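You operate a simulated robot arm through the tools that you are given. There is no shell and no other tool. Be economical: measure what you need, move in short steps, check, and stop when the job is done.

Carry out the task below with a simulated robot arm. There is one attempt and no reset: what you move stays moved.

JOB
Fetch the tin labelled "grease" from the top of the drain bench and set it on top of the white tub there.

It is judged by the outcome, as a careful person would: the job done as asked, and still so three seconds after it is handed in. It fails if anything else is knocked over, pushed out of place, dropped, spilled or broken.

ROBOT AND FRAMES
A 6-joint arm with a two-finger parallel gripper, fixed in place. Base frame: the origin is at the foot of the arm, x ahead of it, y to its left, z up; the work surface is at about z = 0. Readings come in mm, degrees, newtons and seconds.
With the tool pointing down near the work surface it reaches from about 160 to 420 mm from the base axis. Its first joint turns from -66.0 to 66.0 degrees. Payload 1.57 kg.
The TCP is the grasp point between the finger pads, 30 mm short of the fingertips. In the tool frame z runs along the fingers and y along their closing line. The gripper opens to 80 mm. The fingers are 17 mm wide and 12 mm thick; the gripper's body (40 by 82 mm) begins 80 mm behind the TCP.
Orientation is that of the tool frame in the base frame, as a unit quaternion [x, y, z, w]. With the fingers straight down and closing along the base's y, the tool's x points along the base's -x, its y along +y and its z along -z.

CONTROLS
- The arm moves only by the tool send_rows. Its argument "motion" is a list of rows, each a list of 7 numbers: the shift along the tool's x, y, z in mm, then the turn, a rotation vector about the tool's x, y, z in degrees, then the finger opening in mm, from 0 to 80. In form: [[tx, ty, tz, ax, ay, az, jaw], ...]. A call has 1 to 10 rows; each row is the pose to reach, as a shift and turn from the pose commanded when the call began, along the tool's axes at that moment. Rows are played at 5 a second. More than 50 mm and 8.6 degrees between two rows, or a gripper value outside its range, and nothing of the call is played. Where a pose cannot be reached the arm comes as near as it can. A force on the tool above 40 N (or 10 N above the force at the start of the call, whichever is more), or a blocked arm, ends the call early, and 0.2 s more pass. The fingers move at their own pace (about 153 mm/s each) and stop on an object; they squeeze with about 37 N. The grip force told is the motor's: it shows also when the fingers shut on nothing. Time passes only in rows, and 0.2 s behind the last, so rows that repeat a pose let the fingers close. It gives the time, the measured TCP pose, the force on the tool (base axes), the opening and the grip force at its end, in the units of the frame above (readings bear some noise), and new pictures: "pictures" is both (left out), scene, wrist or none.
- Cameras (640 x 400 px; columns grow to the right, rows downward): "scene" is fixed at [47.9, -335.2, 410.1]; the picture's right is [0.80, -0.60, 0.00], its down [-0.42, -0.55, -0.72] and it looks along [0.43, 0.58, -0.69] (base axes); focal length 214 px, centre (320, 200). "wrist" rides on the gripper at [72, -7, -122] in the tool frame; the picture's right is [0.09, 1.00, 0.00], its down [-0.84, 0.08, -0.54] and it looks along [-0.54, 0.05, 0.84] (tool axes); focal length 238 px, centre (320, 200). There is no depth. A picture from a camera that has moved, and an enlarged one, comes with that camera's place and axes in the base frame and with its lens.
- close_up(camera, box): a new picture of the part [left, top, right, bottom] of that camera's present view, enlarged. No time passes.
- sign_off(): hands the job in; it is judged then, once.

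Work in short steps. Places have to be worked out from the pictures, the camera data and where the tool is seen: move nearer, look again, correct. Check each grasp and each placing, and mend what went wrong. You have 90 turns and 170 pictures in all, those below and enlarged ones among them. Open the gripper and draw the arm clear of the work before you hand the job in, unless the task says otherwise; then end with one line.

The tools are called after "Emit:" as name(argument=value, ...) on one line, values as JSON. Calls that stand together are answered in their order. send_rows: Moves the arm, as the interface text tells. Its arguments: {"type":"object","properties":{"motion":{"type":"array"},"pictures":{"type":"string","enum":["both","scene","wrist","none"]}},"required":["motion"]} The other tools are called the same way: close_up (camera, box) takes an enlarged picture of a part of a camera's view; sign_off () hands the job in.

At the start:

```text
t: 0.0
tool_pos: [227.4, 29.1, 250.0]
orientation: [0.0, 1.0, 0.0, 0.0]
ft_force: [0.5, 0.2, 0.0]
grip_width: 80.1
gripper_force: 0.0
```

scene: 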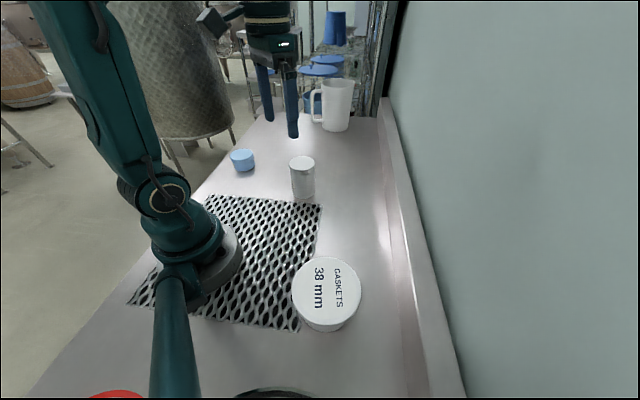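
wrist: 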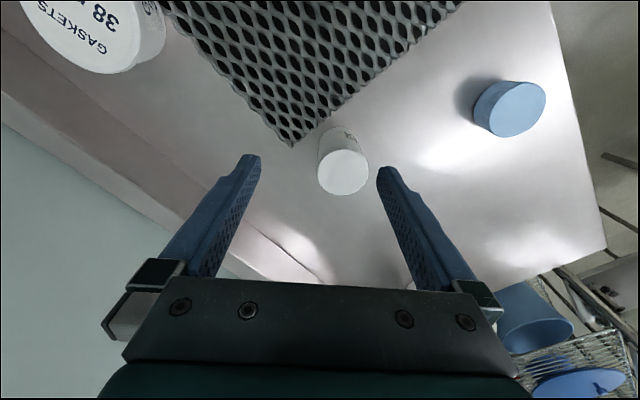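

I see a white tub (GASKETS), a small white tin near the mesh, a blue object and a mug. I'll enlarge to read the labels.

Emit:
close_up(camera="scene", box=[220, 130, 360, 218])

Emit:
close_up(camera="scene", box=[260, 230, 400, 340])

Emit:
close_up(camera="wrist", box=[270, 100, 410, 200])

```text
4.55 times, centred on (290, 174) of scene
camera zoom: at [47.9, -335.2, 410.1], right [0.8, -0.6, 0.0], down [-0.42, -0.55, -0.72], along [0.43, 0.58, -0.69], focal length 975 px, centre (456, 318)
```

zoom: 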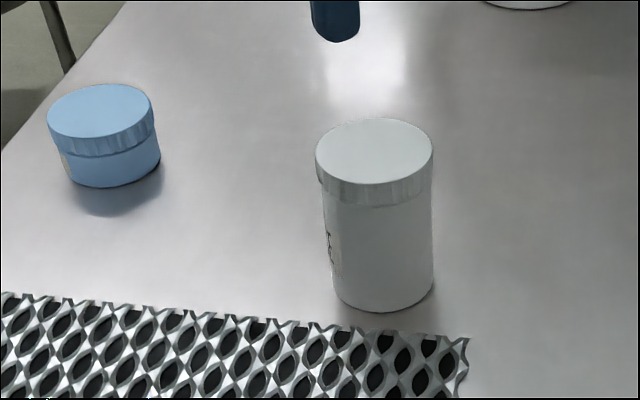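

```text
3.64 times, centred on (330, 285) of scene
camera zoom: at [47.9, -335.2, 410.1], right [0.8, -0.6, 0.0], down [-0.42, -0.55, -0.72], along [0.43, 0.58, -0.69], focal length 780 px, centre (284, -109)
```

zoom: 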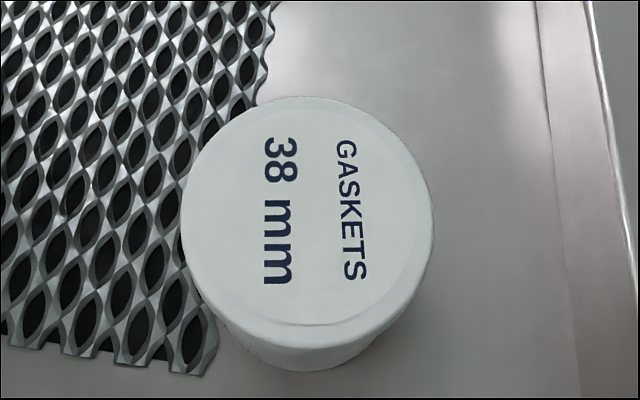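

```text
4.00 times, centred on (340, 150) of wrist
camera zoom: at [155.7, 21.4, 370.7], right [-0.09, 1.0, 0.0], down [0.84, 0.08, 0.54], along [0.54, 0.05, -0.84], focal length 953 px, centre (240, 400)
```

zoom: 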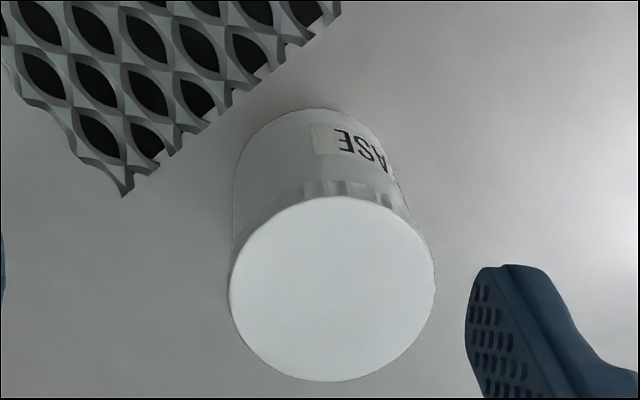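

The tall white tin shows "...ASE" on its label, so it is the grease tin. It is about 66 mm across and 99 mm tall, centred near (287, 64). The tub top is near (148, -216), about 62 mm high. I'll move above the tin, look again, and check the blue tin's label too.

Emit:
close_up(camera="wrist", box=[450, 60, 570, 150])

Emit:
send_rows(motion=[[-20, 12, 10, 0, 0, 0, 80], [-40, 24, 20, 0, 0, 0, 80], [-60, 35, 40, 0, 0, 0, 80], [-60, 35, 40, 0, 0, 0, 80]])

```text
4.44 times, centred on (510, 105) of wrist
camera zoom: at [155.7, 21.4, 370.7], right [-0.09, 1.0, 0.0], down [0.84, 0.08, 0.54], along [0.54, 0.05, -0.84], focal length 1059 px, centre (-524, 622)
```

zoom: 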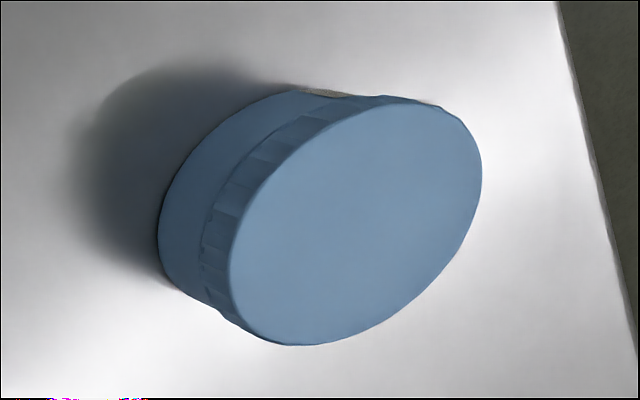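

```text
t: 1.0
tool_pos: [287.1, 63.8, 209.8]
orientation: [0.001, 1.0, -0.001, 0.0]
ft_force: [0.3, -0.4, 1.2]
grip_width: 79.6
gripper_force: 0.0
camera wrist: at [215.6, 56.8, 330.1], right [-0.09, 1.0, 0.0], down [0.84, 0.08, 0.54], along [0.54, 0.05, -0.84], focal length 238 px, centre (320, 200)
```

scene: 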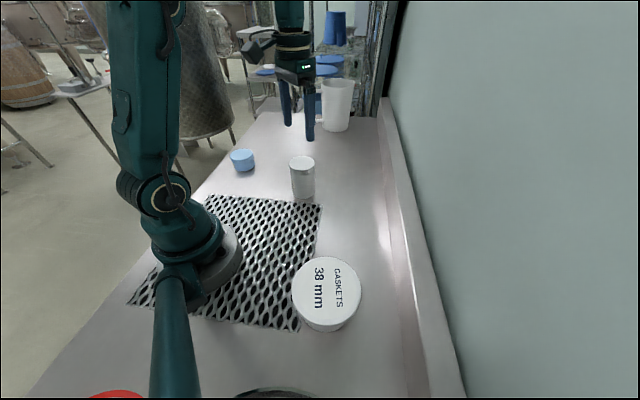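
wrist: 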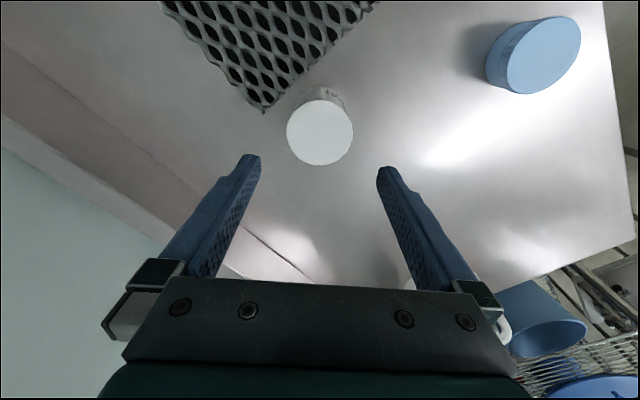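

The view puts the tin top near (284, 63), about 100 to 105 mm high. I'll correct slightly and come down until the tips are just above the lid.

Emit:
send_rows(motion=[[3, -1, 25, 0, 0, 0, 80], [3, -1, 55, 0, 0, 0, 80], [3, -1, 55, 0, 0, 0, 80]])

Emit:
close_up(camera="scene", box=[240, 90, 360, 210])

```text
t: 1.8
tool_pos: [284.4, 64.1, 155.1]
orientation: [0.0, 1.0, 0.001, 0.0]
ft_force: [0.3, -0.2, 0.7]
grip_width: 79.8
gripper_force: 0.1
camera wrist: at [213.3, 55.6, 275.1], right [-0.09, 1.0, 0.0], down [0.84, 0.08, 0.54], along [0.54, 0.05, -0.84], focal length 238 px, centre (320, 200)
```

scene: 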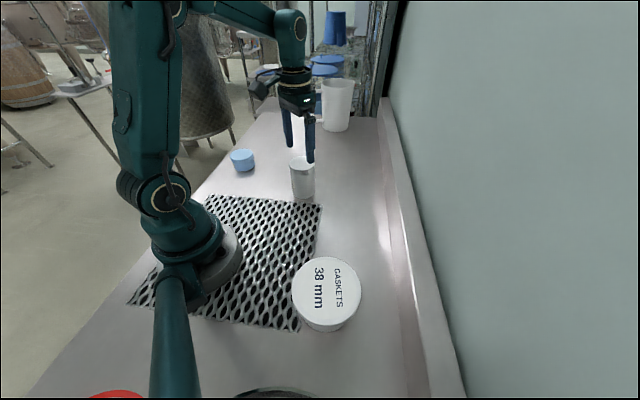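
wrist: 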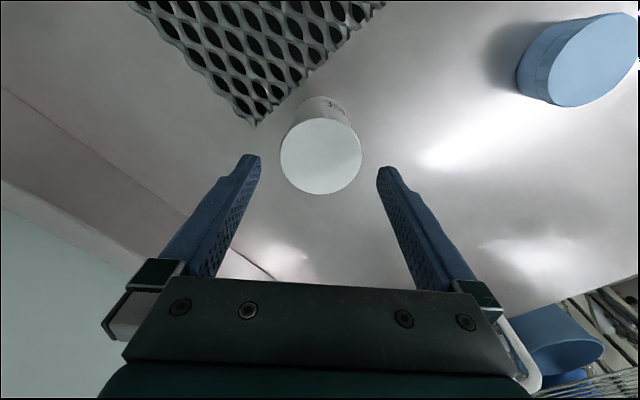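

```text
3.33 times, centred on (300, 150) of scene
camera zoom: at [47.9, -335.2, 410.1], right [0.8, -0.6, 0.0], down [-0.42, -0.55, -0.72], along [0.43, 0.58, -0.69], focal length 715 px, centre (387, 367)
```

zoom: 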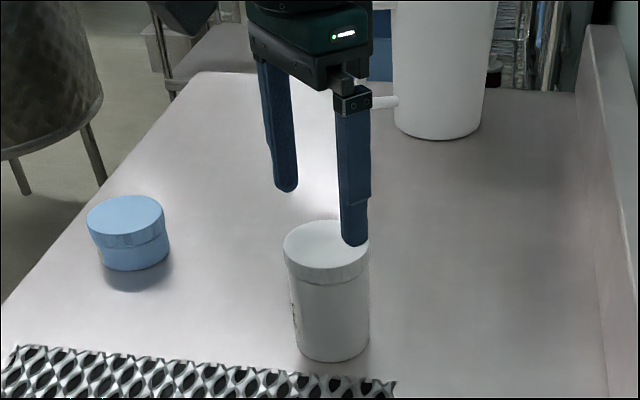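

The tin sits centred between the fingers, with the lid about 65 mm across and the top at about 100 mm. I'll descend straight to z≈62 with the jaws open.

Emit:
send_rows(motion=[[0, 0, 20, 0, 0, 0, 80], [0, 0, 40, 0, 0, 0, 80], [0, 0, 60, 0, 0, 0, 80], [0, 0, 80, 0, 0, 0, 80], [0, 0, 93, 0, 0, 0, 80], [0, 0, 93, 0, 0, 0, 80]])

Emit:
close_up(camera="scene", box=[240, 110, 360, 210])

```text
t: 3.2
tool_pos: [284.5, 61.1, 64.1]
orientation: [0.0, 1.0, 0.0, 0.001]
ft_force: [0.0, 0.0, -0.3]
grip_width: 79.9
gripper_force: 0.1
camera wrist: at [212.7, 54.5, 183.3], right [-0.09, 1.0, 0.0], down [0.84, 0.08, 0.54], along [0.54, 0.05, -0.84], focal length 238 px, centre (320, 200)
```

scene: 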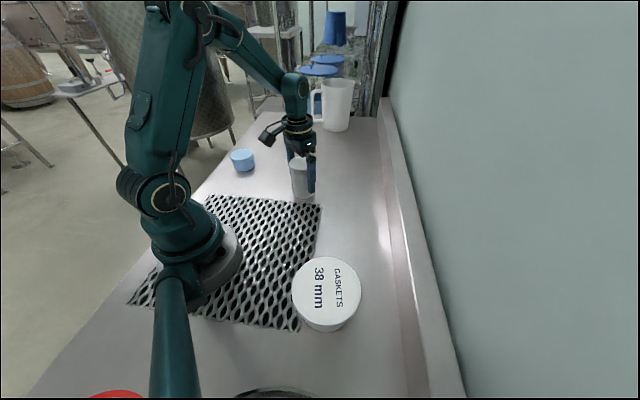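
wrist: 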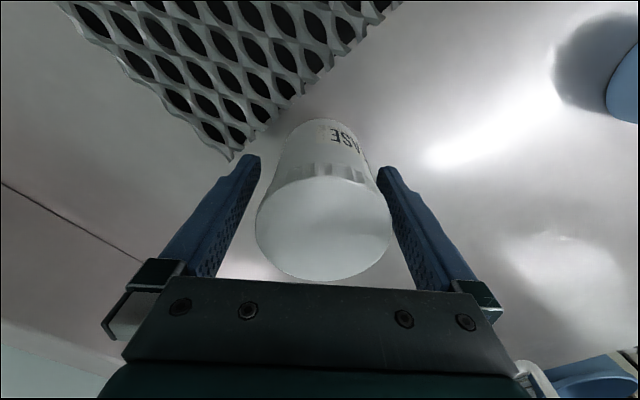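

```text
4.00 times, centred on (300, 160) of scene
camera zoom: at [47.9, -335.2, 410.1], right [0.8, -0.6, 0.0], down [-0.42, -0.55, -0.72], along [0.43, 0.58, -0.69], focal length 858 px, centre (400, 360)
```

zoom: 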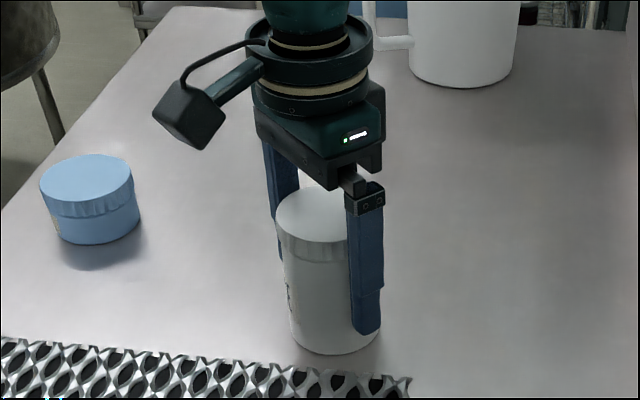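

The fingers straddle the tin and it is centred within about 2 mm. I'll close on it.

Emit:
send_rows(motion=[[2, 0, 0, 0, 0, 0, 74], [2, 0, 0, 0, 0, 0, 66], [2, 0, 0, 0, 0, 0, 58], [2, 0, 0, 0, 0, 0, 50], [2, 0, 0, 0, 0, 0, 50]])

```text
t: 4.4
tool_pos: [283.5, 61.5, 63.2]
orientation: [-0.001, 1.0, 0.0, 0.001]
ft_force: [1.4, 1.7, 1.9]
grip_width: 69.4
gripper_force: 37.1
camera wrist: at [210.7, 54.9, 183.5], right [-0.09, 1.0, 0.0], down [0.84, 0.08, 0.54], along [0.54, 0.05, -0.84], focal length 238 px, centre (320, 200)
```

scene: 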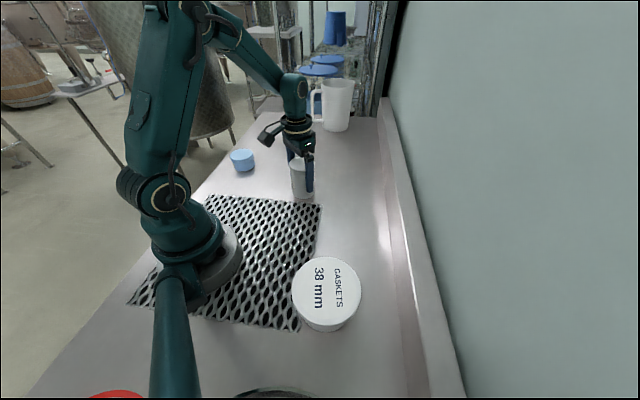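
wrist: 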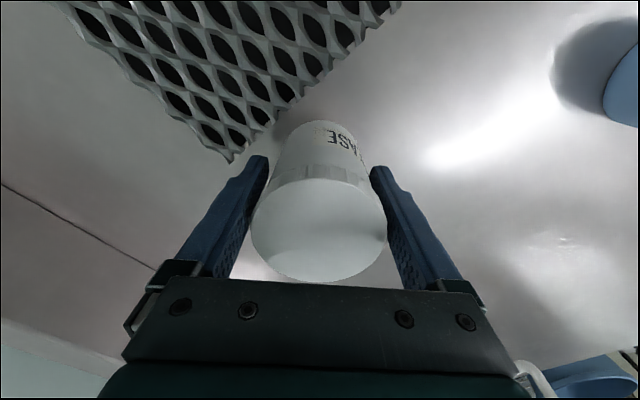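

It is held at 69 mm with 37 N. I'll lift slowly and check for slip.

Emit:
send_rows(motion=[[0, 0, -5, 0, 0, 0, 50], [0, 0, -15, 0, 0, 0, 50], [0, 0, -30, 0, 0, 0, 50], [0, 0, -50, 0, 0, 0, 50], [0, 0, -50, 0, 0, 0, 50]])

Emit:
close_up(camera="scene", box=[240, 90, 360, 210])

```text
t: 5.6
tool_pos: [282.6, 61.6, 112.5]
orientation: [0.0, 1.0, -0.001, 0.0]
ft_force: [0.0, -1.6, -2.6]
grip_width: 69.4
gripper_force: 36.7
camera wrist: at [211.3, 55.4, 232.7], right [-0.09, 1.0, 0.0], down [0.84, 0.08, 0.54], along [0.54, 0.05, -0.84], focal length 238 px, centre (320, 200)
```

scene: 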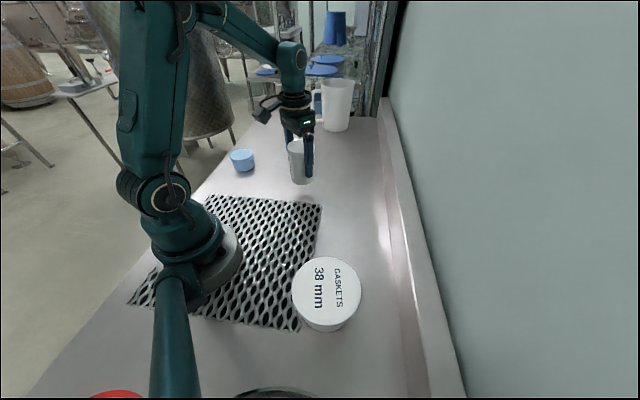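
wrist: 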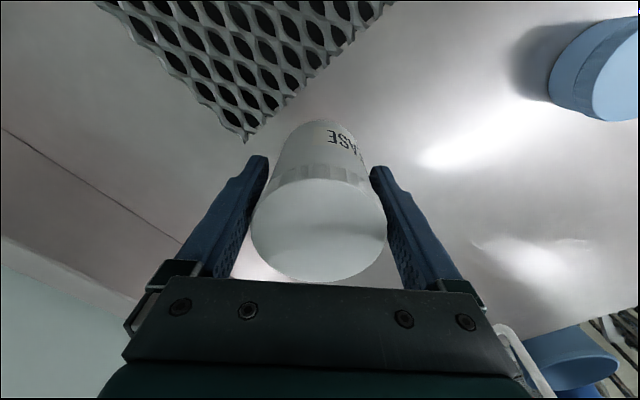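

```text
3.33 times, centred on (300, 150) of scene
camera zoom: at [47.9, -335.2, 410.1], right [0.8, -0.6, 0.0], down [-0.42, -0.55, -0.72], along [0.43, 0.58, -0.69], focal length 715 px, centre (387, 367)
```

zoom: 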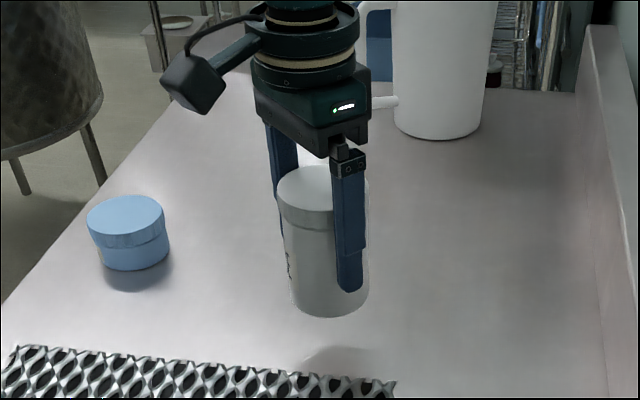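

The lift is clean with no slip, and the tin's bottom is about 63 mm below the TCP. I'll raise further and start the traverse towards the tub.

Emit:
send_rows(motion=[[0, 0, -25, 0, 0, 0, 50], [0, 0, -55, 0, 0, 0, 50], [4, -8, -78, 0, 0, 0, 50], [14, -28, -78, 0, 0, 0, 50], [27, -56, -78, 0, 0, 0, 50], [41, -84, -78, 0, 0, 0, 50], [54, -112, -78, 0, 0, 0, 50], [66, -135, -78, 0, 0, 0, 50], [72, -148, -78, 0, 0, 0, 50], [72, -148, -78, 0, 0, 0, 50]])

```text
t: 7.8
tool_pos: [210.4, -86.5, 190.7]
orientation: [-0.001, 1.0, 0.001, 0.001]
ft_force: [0.0, -0.1, -2.9]
grip_width: 69.3
gripper_force: 37.0
camera wrist: at [138.7, -92.4, 310.9], right [-0.09, 1.0, 0.0], down [0.84, 0.08, 0.54], along [0.54, 0.05, -0.84], focal length 238 px, centre (320, 200)
```

scene: 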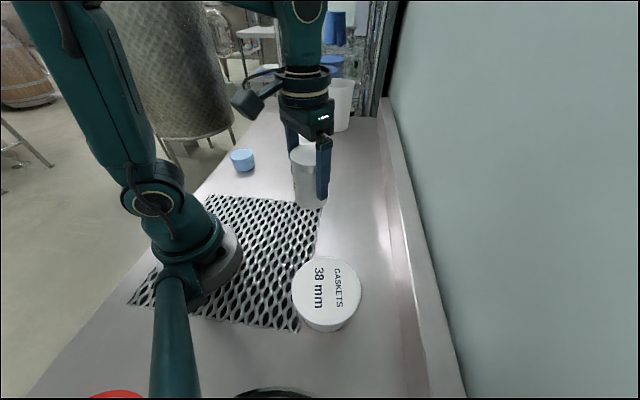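
wrist: 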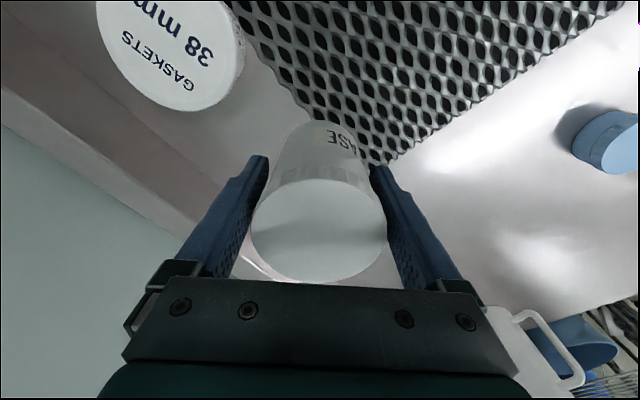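

The traverse is steady. I'll move to about (205, -190) so the wrist camera sees the whole tub top before I finalise.

Emit:
send_rows(motion=[[0, -10, 0, 0, 0, 0, 50], [0, -35, 0, 0, 0, 0, 50], [2, -65, 0, 0, 0, 0, 50], [4, -92, 0, 0, 0, 0, 50], [5, -104, 0, 0, 0, 0, 50], [5, -104, 0, 0, 0, 0, 50]])

Emit:
close_up(camera="scene", box=[260, 230, 400, 340])

```text
t: 9.2
tool_pos: [206.8, -190.3, 191.6]
orientation: [-0.001, 1.0, -0.001, 0.0]
ft_force: [0.0, 0.1, -3.1]
grip_width: 69.6
gripper_force: 36.7
camera wrist: at [134.6, -196.5, 311.6], right [-0.09, 1.0, 0.0], down [0.84, 0.08, 0.54], along [0.54, 0.05, -0.84], focal length 238 px, centre (320, 200)
```

scene: 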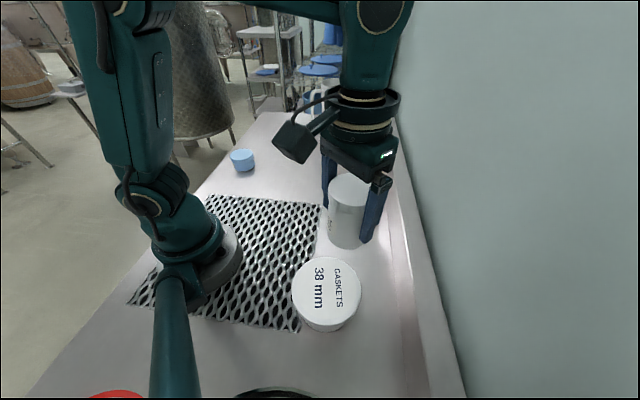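
wrist: 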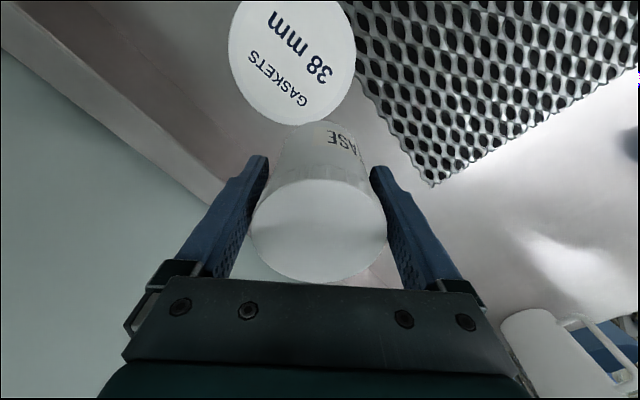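

```text
3.64 times, centred on (330, 285) of scene
camera zoom: at [47.9, -335.2, 410.1], right [0.8, -0.6, 0.0], down [-0.42, -0.55, -0.72], along [0.43, 0.58, -0.69], focal length 780 px, centre (284, -109)
```

zoom: 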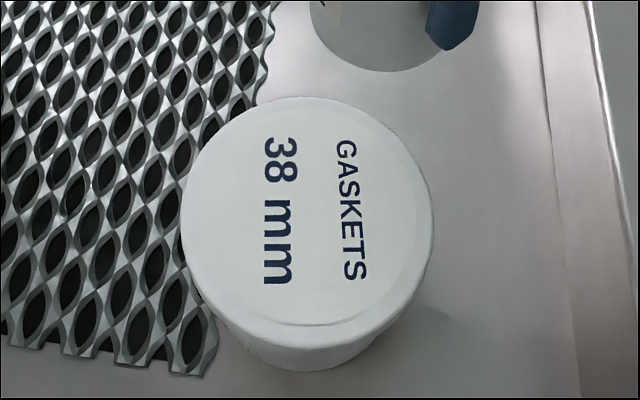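

The wrist and scene rays agree on a tub top centre near (147, -218). It is about 116 mm across and 60 to 70 mm high. I'll move over it and lower to a TCP height of about 148.

Emit:
send_rows(motion=[[15, -7, 0, 0, 0, 0, 50], [35, -17, 0, 0, 0, 0, 50], [53, -25, 0, 0, 0, 0, 50], [60, -28, 0, 0, 0, 0, 50], [60, -28, 15, 0, 0, 0, 50], [60, -28, 30, 0, 0, 0, 50], [60, -28, 43, 0, 0, 0, 50], [60, -28, 43, 0, 0, 0, 50]])

Emit:
close_up(camera="scene", box=[250, 180, 410, 340])

```text
t: 11.0
tool_pos: [146.1, -219.3, 147.0]
orientation: [0.0, 1.0, 0.0, 0.001]
ft_force: [0.7, 0.6, -2.7]
grip_width: 69.2
gripper_force: 36.8
camera wrist: at [72.9, -224.6, 266.6], right [-0.09, 1.0, 0.0], down [0.84, 0.08, 0.54], along [0.54, 0.05, -0.84], focal length 238 px, centre (320, 200)
```

scene: 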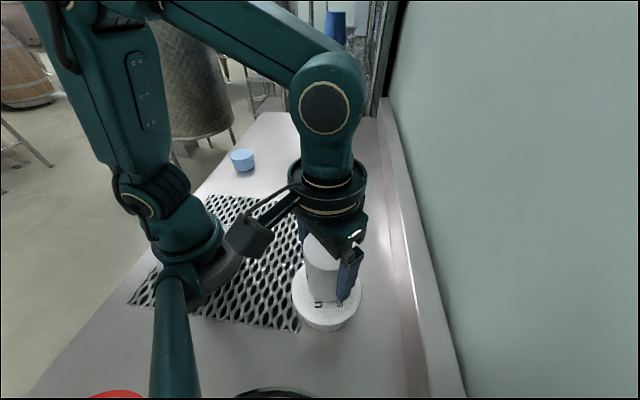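
wrist: 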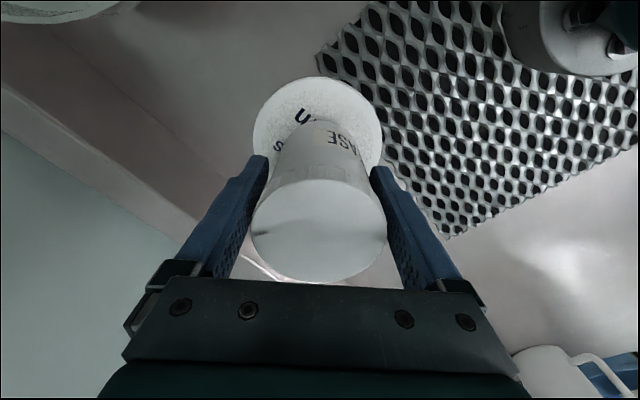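

```text
2.50 times, centred on (330, 260) of scene
camera zoom: at [47.9, -335.2, 410.1], right [0.8, -0.6, 0.0], down [-0.42, -0.55, -0.72], along [0.43, 0.58, -0.69], focal length 536 px, centre (295, 50)
```

zoom: 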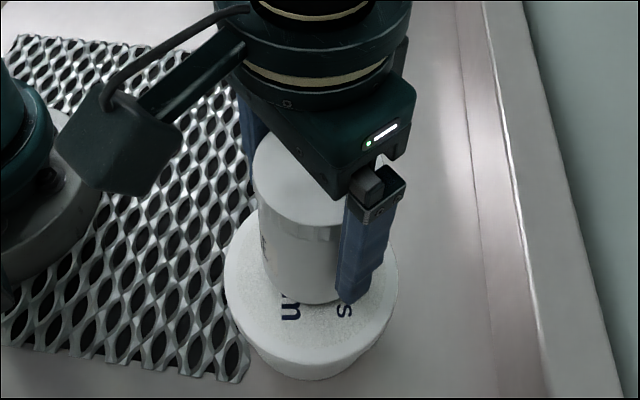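

The tin is centred over the tub and still has a clear gap below it. I'll lower in small steps and watch the force for contact.

Emit:
send_rows(motion=[[-2, 0, 4, 0, 0, 0, 50], [-2, 0, 8, 0, 0, 0, 50], [-2, 0, 11, 0, 0, 0, 50], [-2, 0, 11, 0, 0, 0, 50]])

Emit:
close_up(camera="scene", box=[290, 220, 370, 340])

```text
t: 12.0
tool_pos: [146.4, -216.5, 136.4]
orientation: [0.0, 1.0, 0.0, 0.0]
ft_force: [0.2, -0.6, -3.3]
grip_width: 69.1
gripper_force: 36.2
camera wrist: at [75.0, -224.5, 255.8], right [-0.09, 1.0, 0.0], down [0.84, 0.08, 0.54], along [0.54, 0.05, -0.84], focal length 238 px, centre (320, 200)
```

scene: 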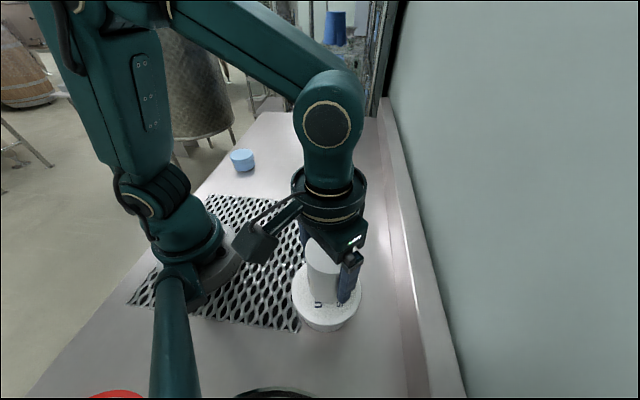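
wrist: 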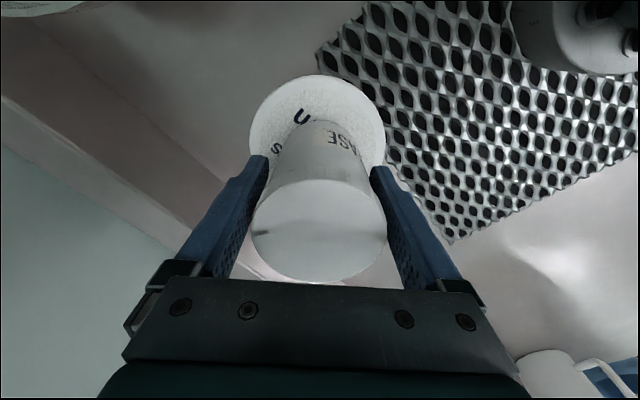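

```text
3.33 times, centred on (330, 280) of scene
camera zoom: at [47.9, -335.2, 410.1], right [0.8, -0.6, 0.0], down [-0.42, -0.55, -0.72], along [0.43, 0.58, -0.69], focal length 715 px, centre (287, -67)
```

zoom: 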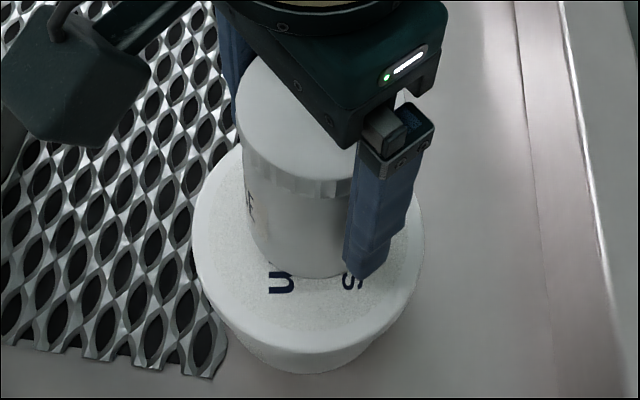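

No contact yet. I'll continue down in small increments.

Emit:
send_rows(motion=[[0, 0, 1.5, 0, 0, 0, 50], [0, 0, 3, 0, 0, 0, 50], [0, 0, 4, 0, 0, 0, 50]], pictures="none")

```text
t: 12.8
tool_pos: [147.8, -218.0, 132.8]
orientation: [-0.001, 1.0, -0.001, 0.002]
ft_force: [-2.3, 8.7, 37.2]
grip_width: 69.6
gripper_force: 36.7
```

Contact: 37 N upward at z≈132.5, so the tin is on the lid. I'll ease up slightly to relieve the push and check.

Emit:
send_rows(motion=[[0, 0, -0.8, 0, 0, 0, 50], [0, 0, -0.8, 0, 0, 0, 50]], pictures="wrist")

Emit:
close_up(camera="scene", box=[290, 220, 370, 340])

```text
t: 13.4
tool_pos: [148.3, -218.5, 133.2]
orientation: [0.001, 1.0, -0.001, 0.001]
ft_force: [-3.0, 4.0, 27.9]
grip_width: 69.3
gripper_force: 37.1
camera wrist: at [76.3, -224.5, 253.5], right [-0.09, 1.0, 0.0], down [0.84, 0.08, 0.54], along [0.54, 0.05, -0.84], focal length 238 px, centre (320, 200)
```

wrist: 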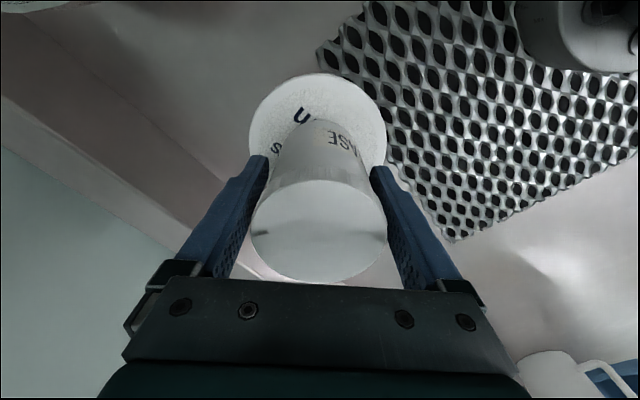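

```text
3.33 times, centred on (330, 280) of scene
camera zoom: at [47.9, -335.1, 410.2], right [0.8, -0.6, 0.0], down [-0.42, -0.55, -0.72], along [0.43, 0.58, -0.69], focal length 715 px, centre (287, -67)
```

zoom: 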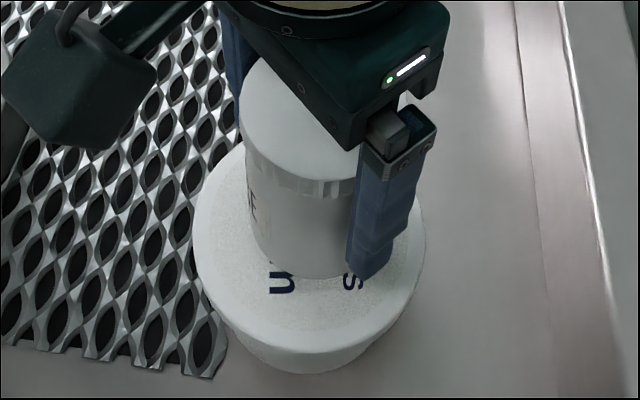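

The tub has not moved and the tin is seated, with 28 N remaining. I'll ease off about 1.5 mm more before releasing.

Emit:
send_rows(motion=[[0, 0, -0.7, 0, 0, 0, 50], [0, 0, -1.4, 0, 0, 0, 50], [0, 0, -1.4, 0, 0, 0, 50]], pictures="none")

```text
t: 14.2
tool_pos: [148.4, -216.6, 134.8]
orientation: [0.0, 1.0, 0.0, -0.001]
ft_force: [0.6, -0.8, 0.7]
grip_width: 69.6
gripper_force: 36.6
```

The force is near zero while the tin still rests on the lid, so I'll open gently.

Emit:
send_rows(motion=[[0, 0, 0, 0, 0, 0, 70], [0, 0, 0, 0, 0, 0, 74], [0, 0, 0, 0, 0, 0, 80], [0, 0, 0, 0, 0, 0, 80]])

Emit:
close_up(camera="scene", box=[290, 220, 370, 340])

```text
t: 15.2
tool_pos: [148.9, -217.5, 134.9]
orientation: [-0.001, 1.0, 0.0, 0.0]
ft_force: [-0.2, 0.0, 0.4]
grip_width: 79.9
gripper_force: 0.1
camera wrist: at [76.3, -224.5, 254.9], right [-0.09, 1.0, 0.0], down [0.84, 0.08, 0.54], along [0.54, 0.05, -0.84], focal length 238 px, centre (320, 200)
```

scene: 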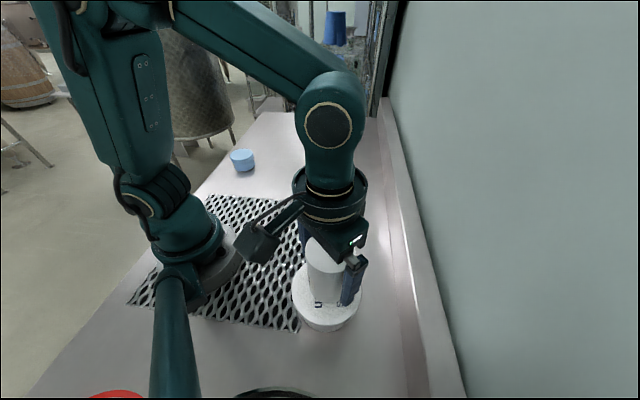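
wrist: 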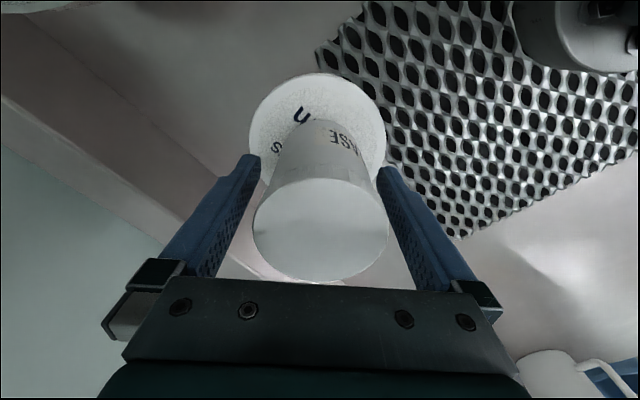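

```text
3.33 times, centred on (330, 280) of scene
camera zoom: at [47.9, -335.2, 410.1], right [0.8, -0.6, 0.0], down [-0.42, -0.55, -0.72], along [0.43, 0.58, -0.69], focal length 715 px, centre (287, -67)
```

zoom: 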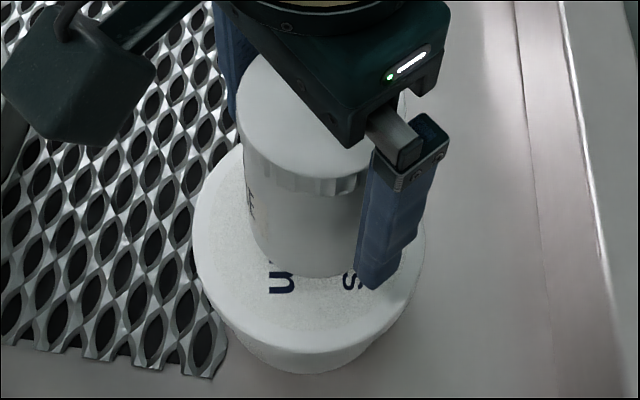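

Released. The tin stands upright with clearance on both sides, so I'll rise straight up.

Emit:
send_rows(motion=[[0, 0, -8, 0, 0, 0, 80], [0, 0, -25, 0, 0, 0, 80], [0, 0, -45, 0, 0, 0, 80], [0, 0, -65, 0, 0, 0, 80], [0, 0, -90, 0, 0, 0, 80], [0, 0, -105, 0, 0, 0, 80], [0, 0, -105, 0, 0, 0, 80]])

```text
t: 16.8
tool_pos: [146.9, -218.2, 239.5]
orientation: [-0.001, 1.0, 0.0, 0.001]
ft_force: [-0.2, 0.6, -1.0]
grip_width: 80.0
gripper_force: 0.0
camera wrist: at [75.4, -224.9, 359.7], right [-0.09, 1.0, 0.0], down [0.84, 0.08, 0.54], along [0.54, 0.05, -0.84], focal length 238 px, centre (320, 200)
```

scene: 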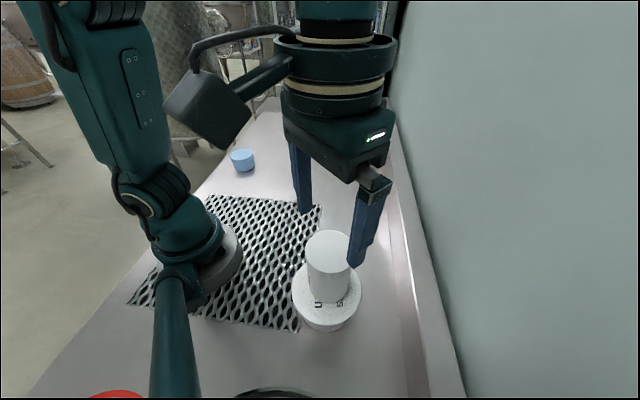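
wrist: 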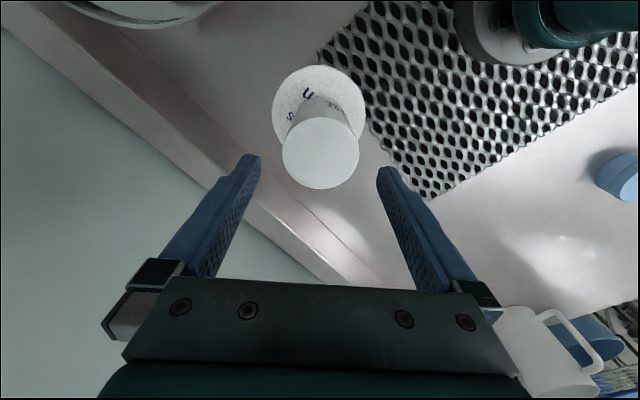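

The tin stands upright and centred on the tub, and the arm is above it. I'll move sideways back over the empty bench and check once more.

Emit:
send_rows(motion=[[-10, 20, 0, 0, 0, 0, 80], [-25, 55, 0, 0, 0, 0, 80], [-40, 95, 0, 0, 0, 0, 80], [-55, 130, 0, 0, 0, 0, 80], [-65, 160, 0, 0, 0, 0, 80], [-70, 180, 0, 0, 0, 0, 80], [-70, 180, 0, 0, 0, 0, 80]], pictures="scene")

Emit:
close_up(camera="scene", box=[260, 210, 400, 350])

```text
t: 18.4
tool_pos: [216.9, -38.6, 239.6]
orientation: [0.0, 1.0, 0.0, 0.001]
ft_force: [-0.6, 0.5, -0.1]
grip_width: 80.2
gripper_force: 0.1
```

scene: 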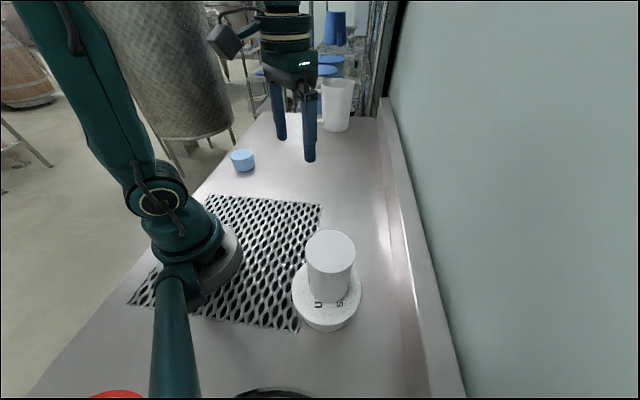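

```text
2.86 times, centred on (330, 280) of scene
camera zoom: at [47.9, -335.1, 410.1], right [0.8, -0.6, 0.0], down [-0.42, -0.55, -0.72], along [0.43, 0.58, -0.69], focal length 613 px, centre (291, -29)
```

zoom: 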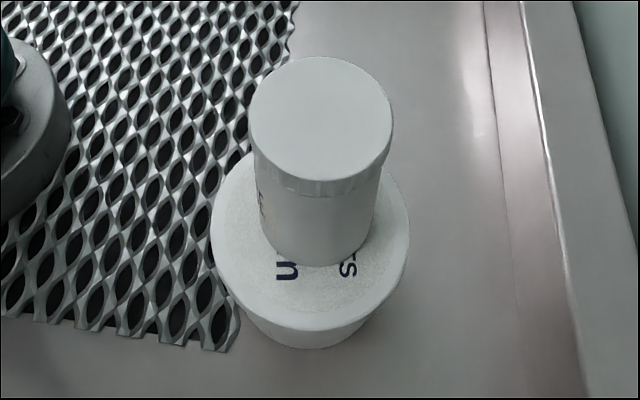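

The tin is stable on the tub, nothing else has moved, and the gripper is open and clear. I'm handing the job in.

Emit:
sign_off()

```text
The job is handed in.
```

The grease tin is standing upright near the centre of the white tub's lid, and the gripper is open and clear of the work. I identified the tin from the visible "ASE" on its label.
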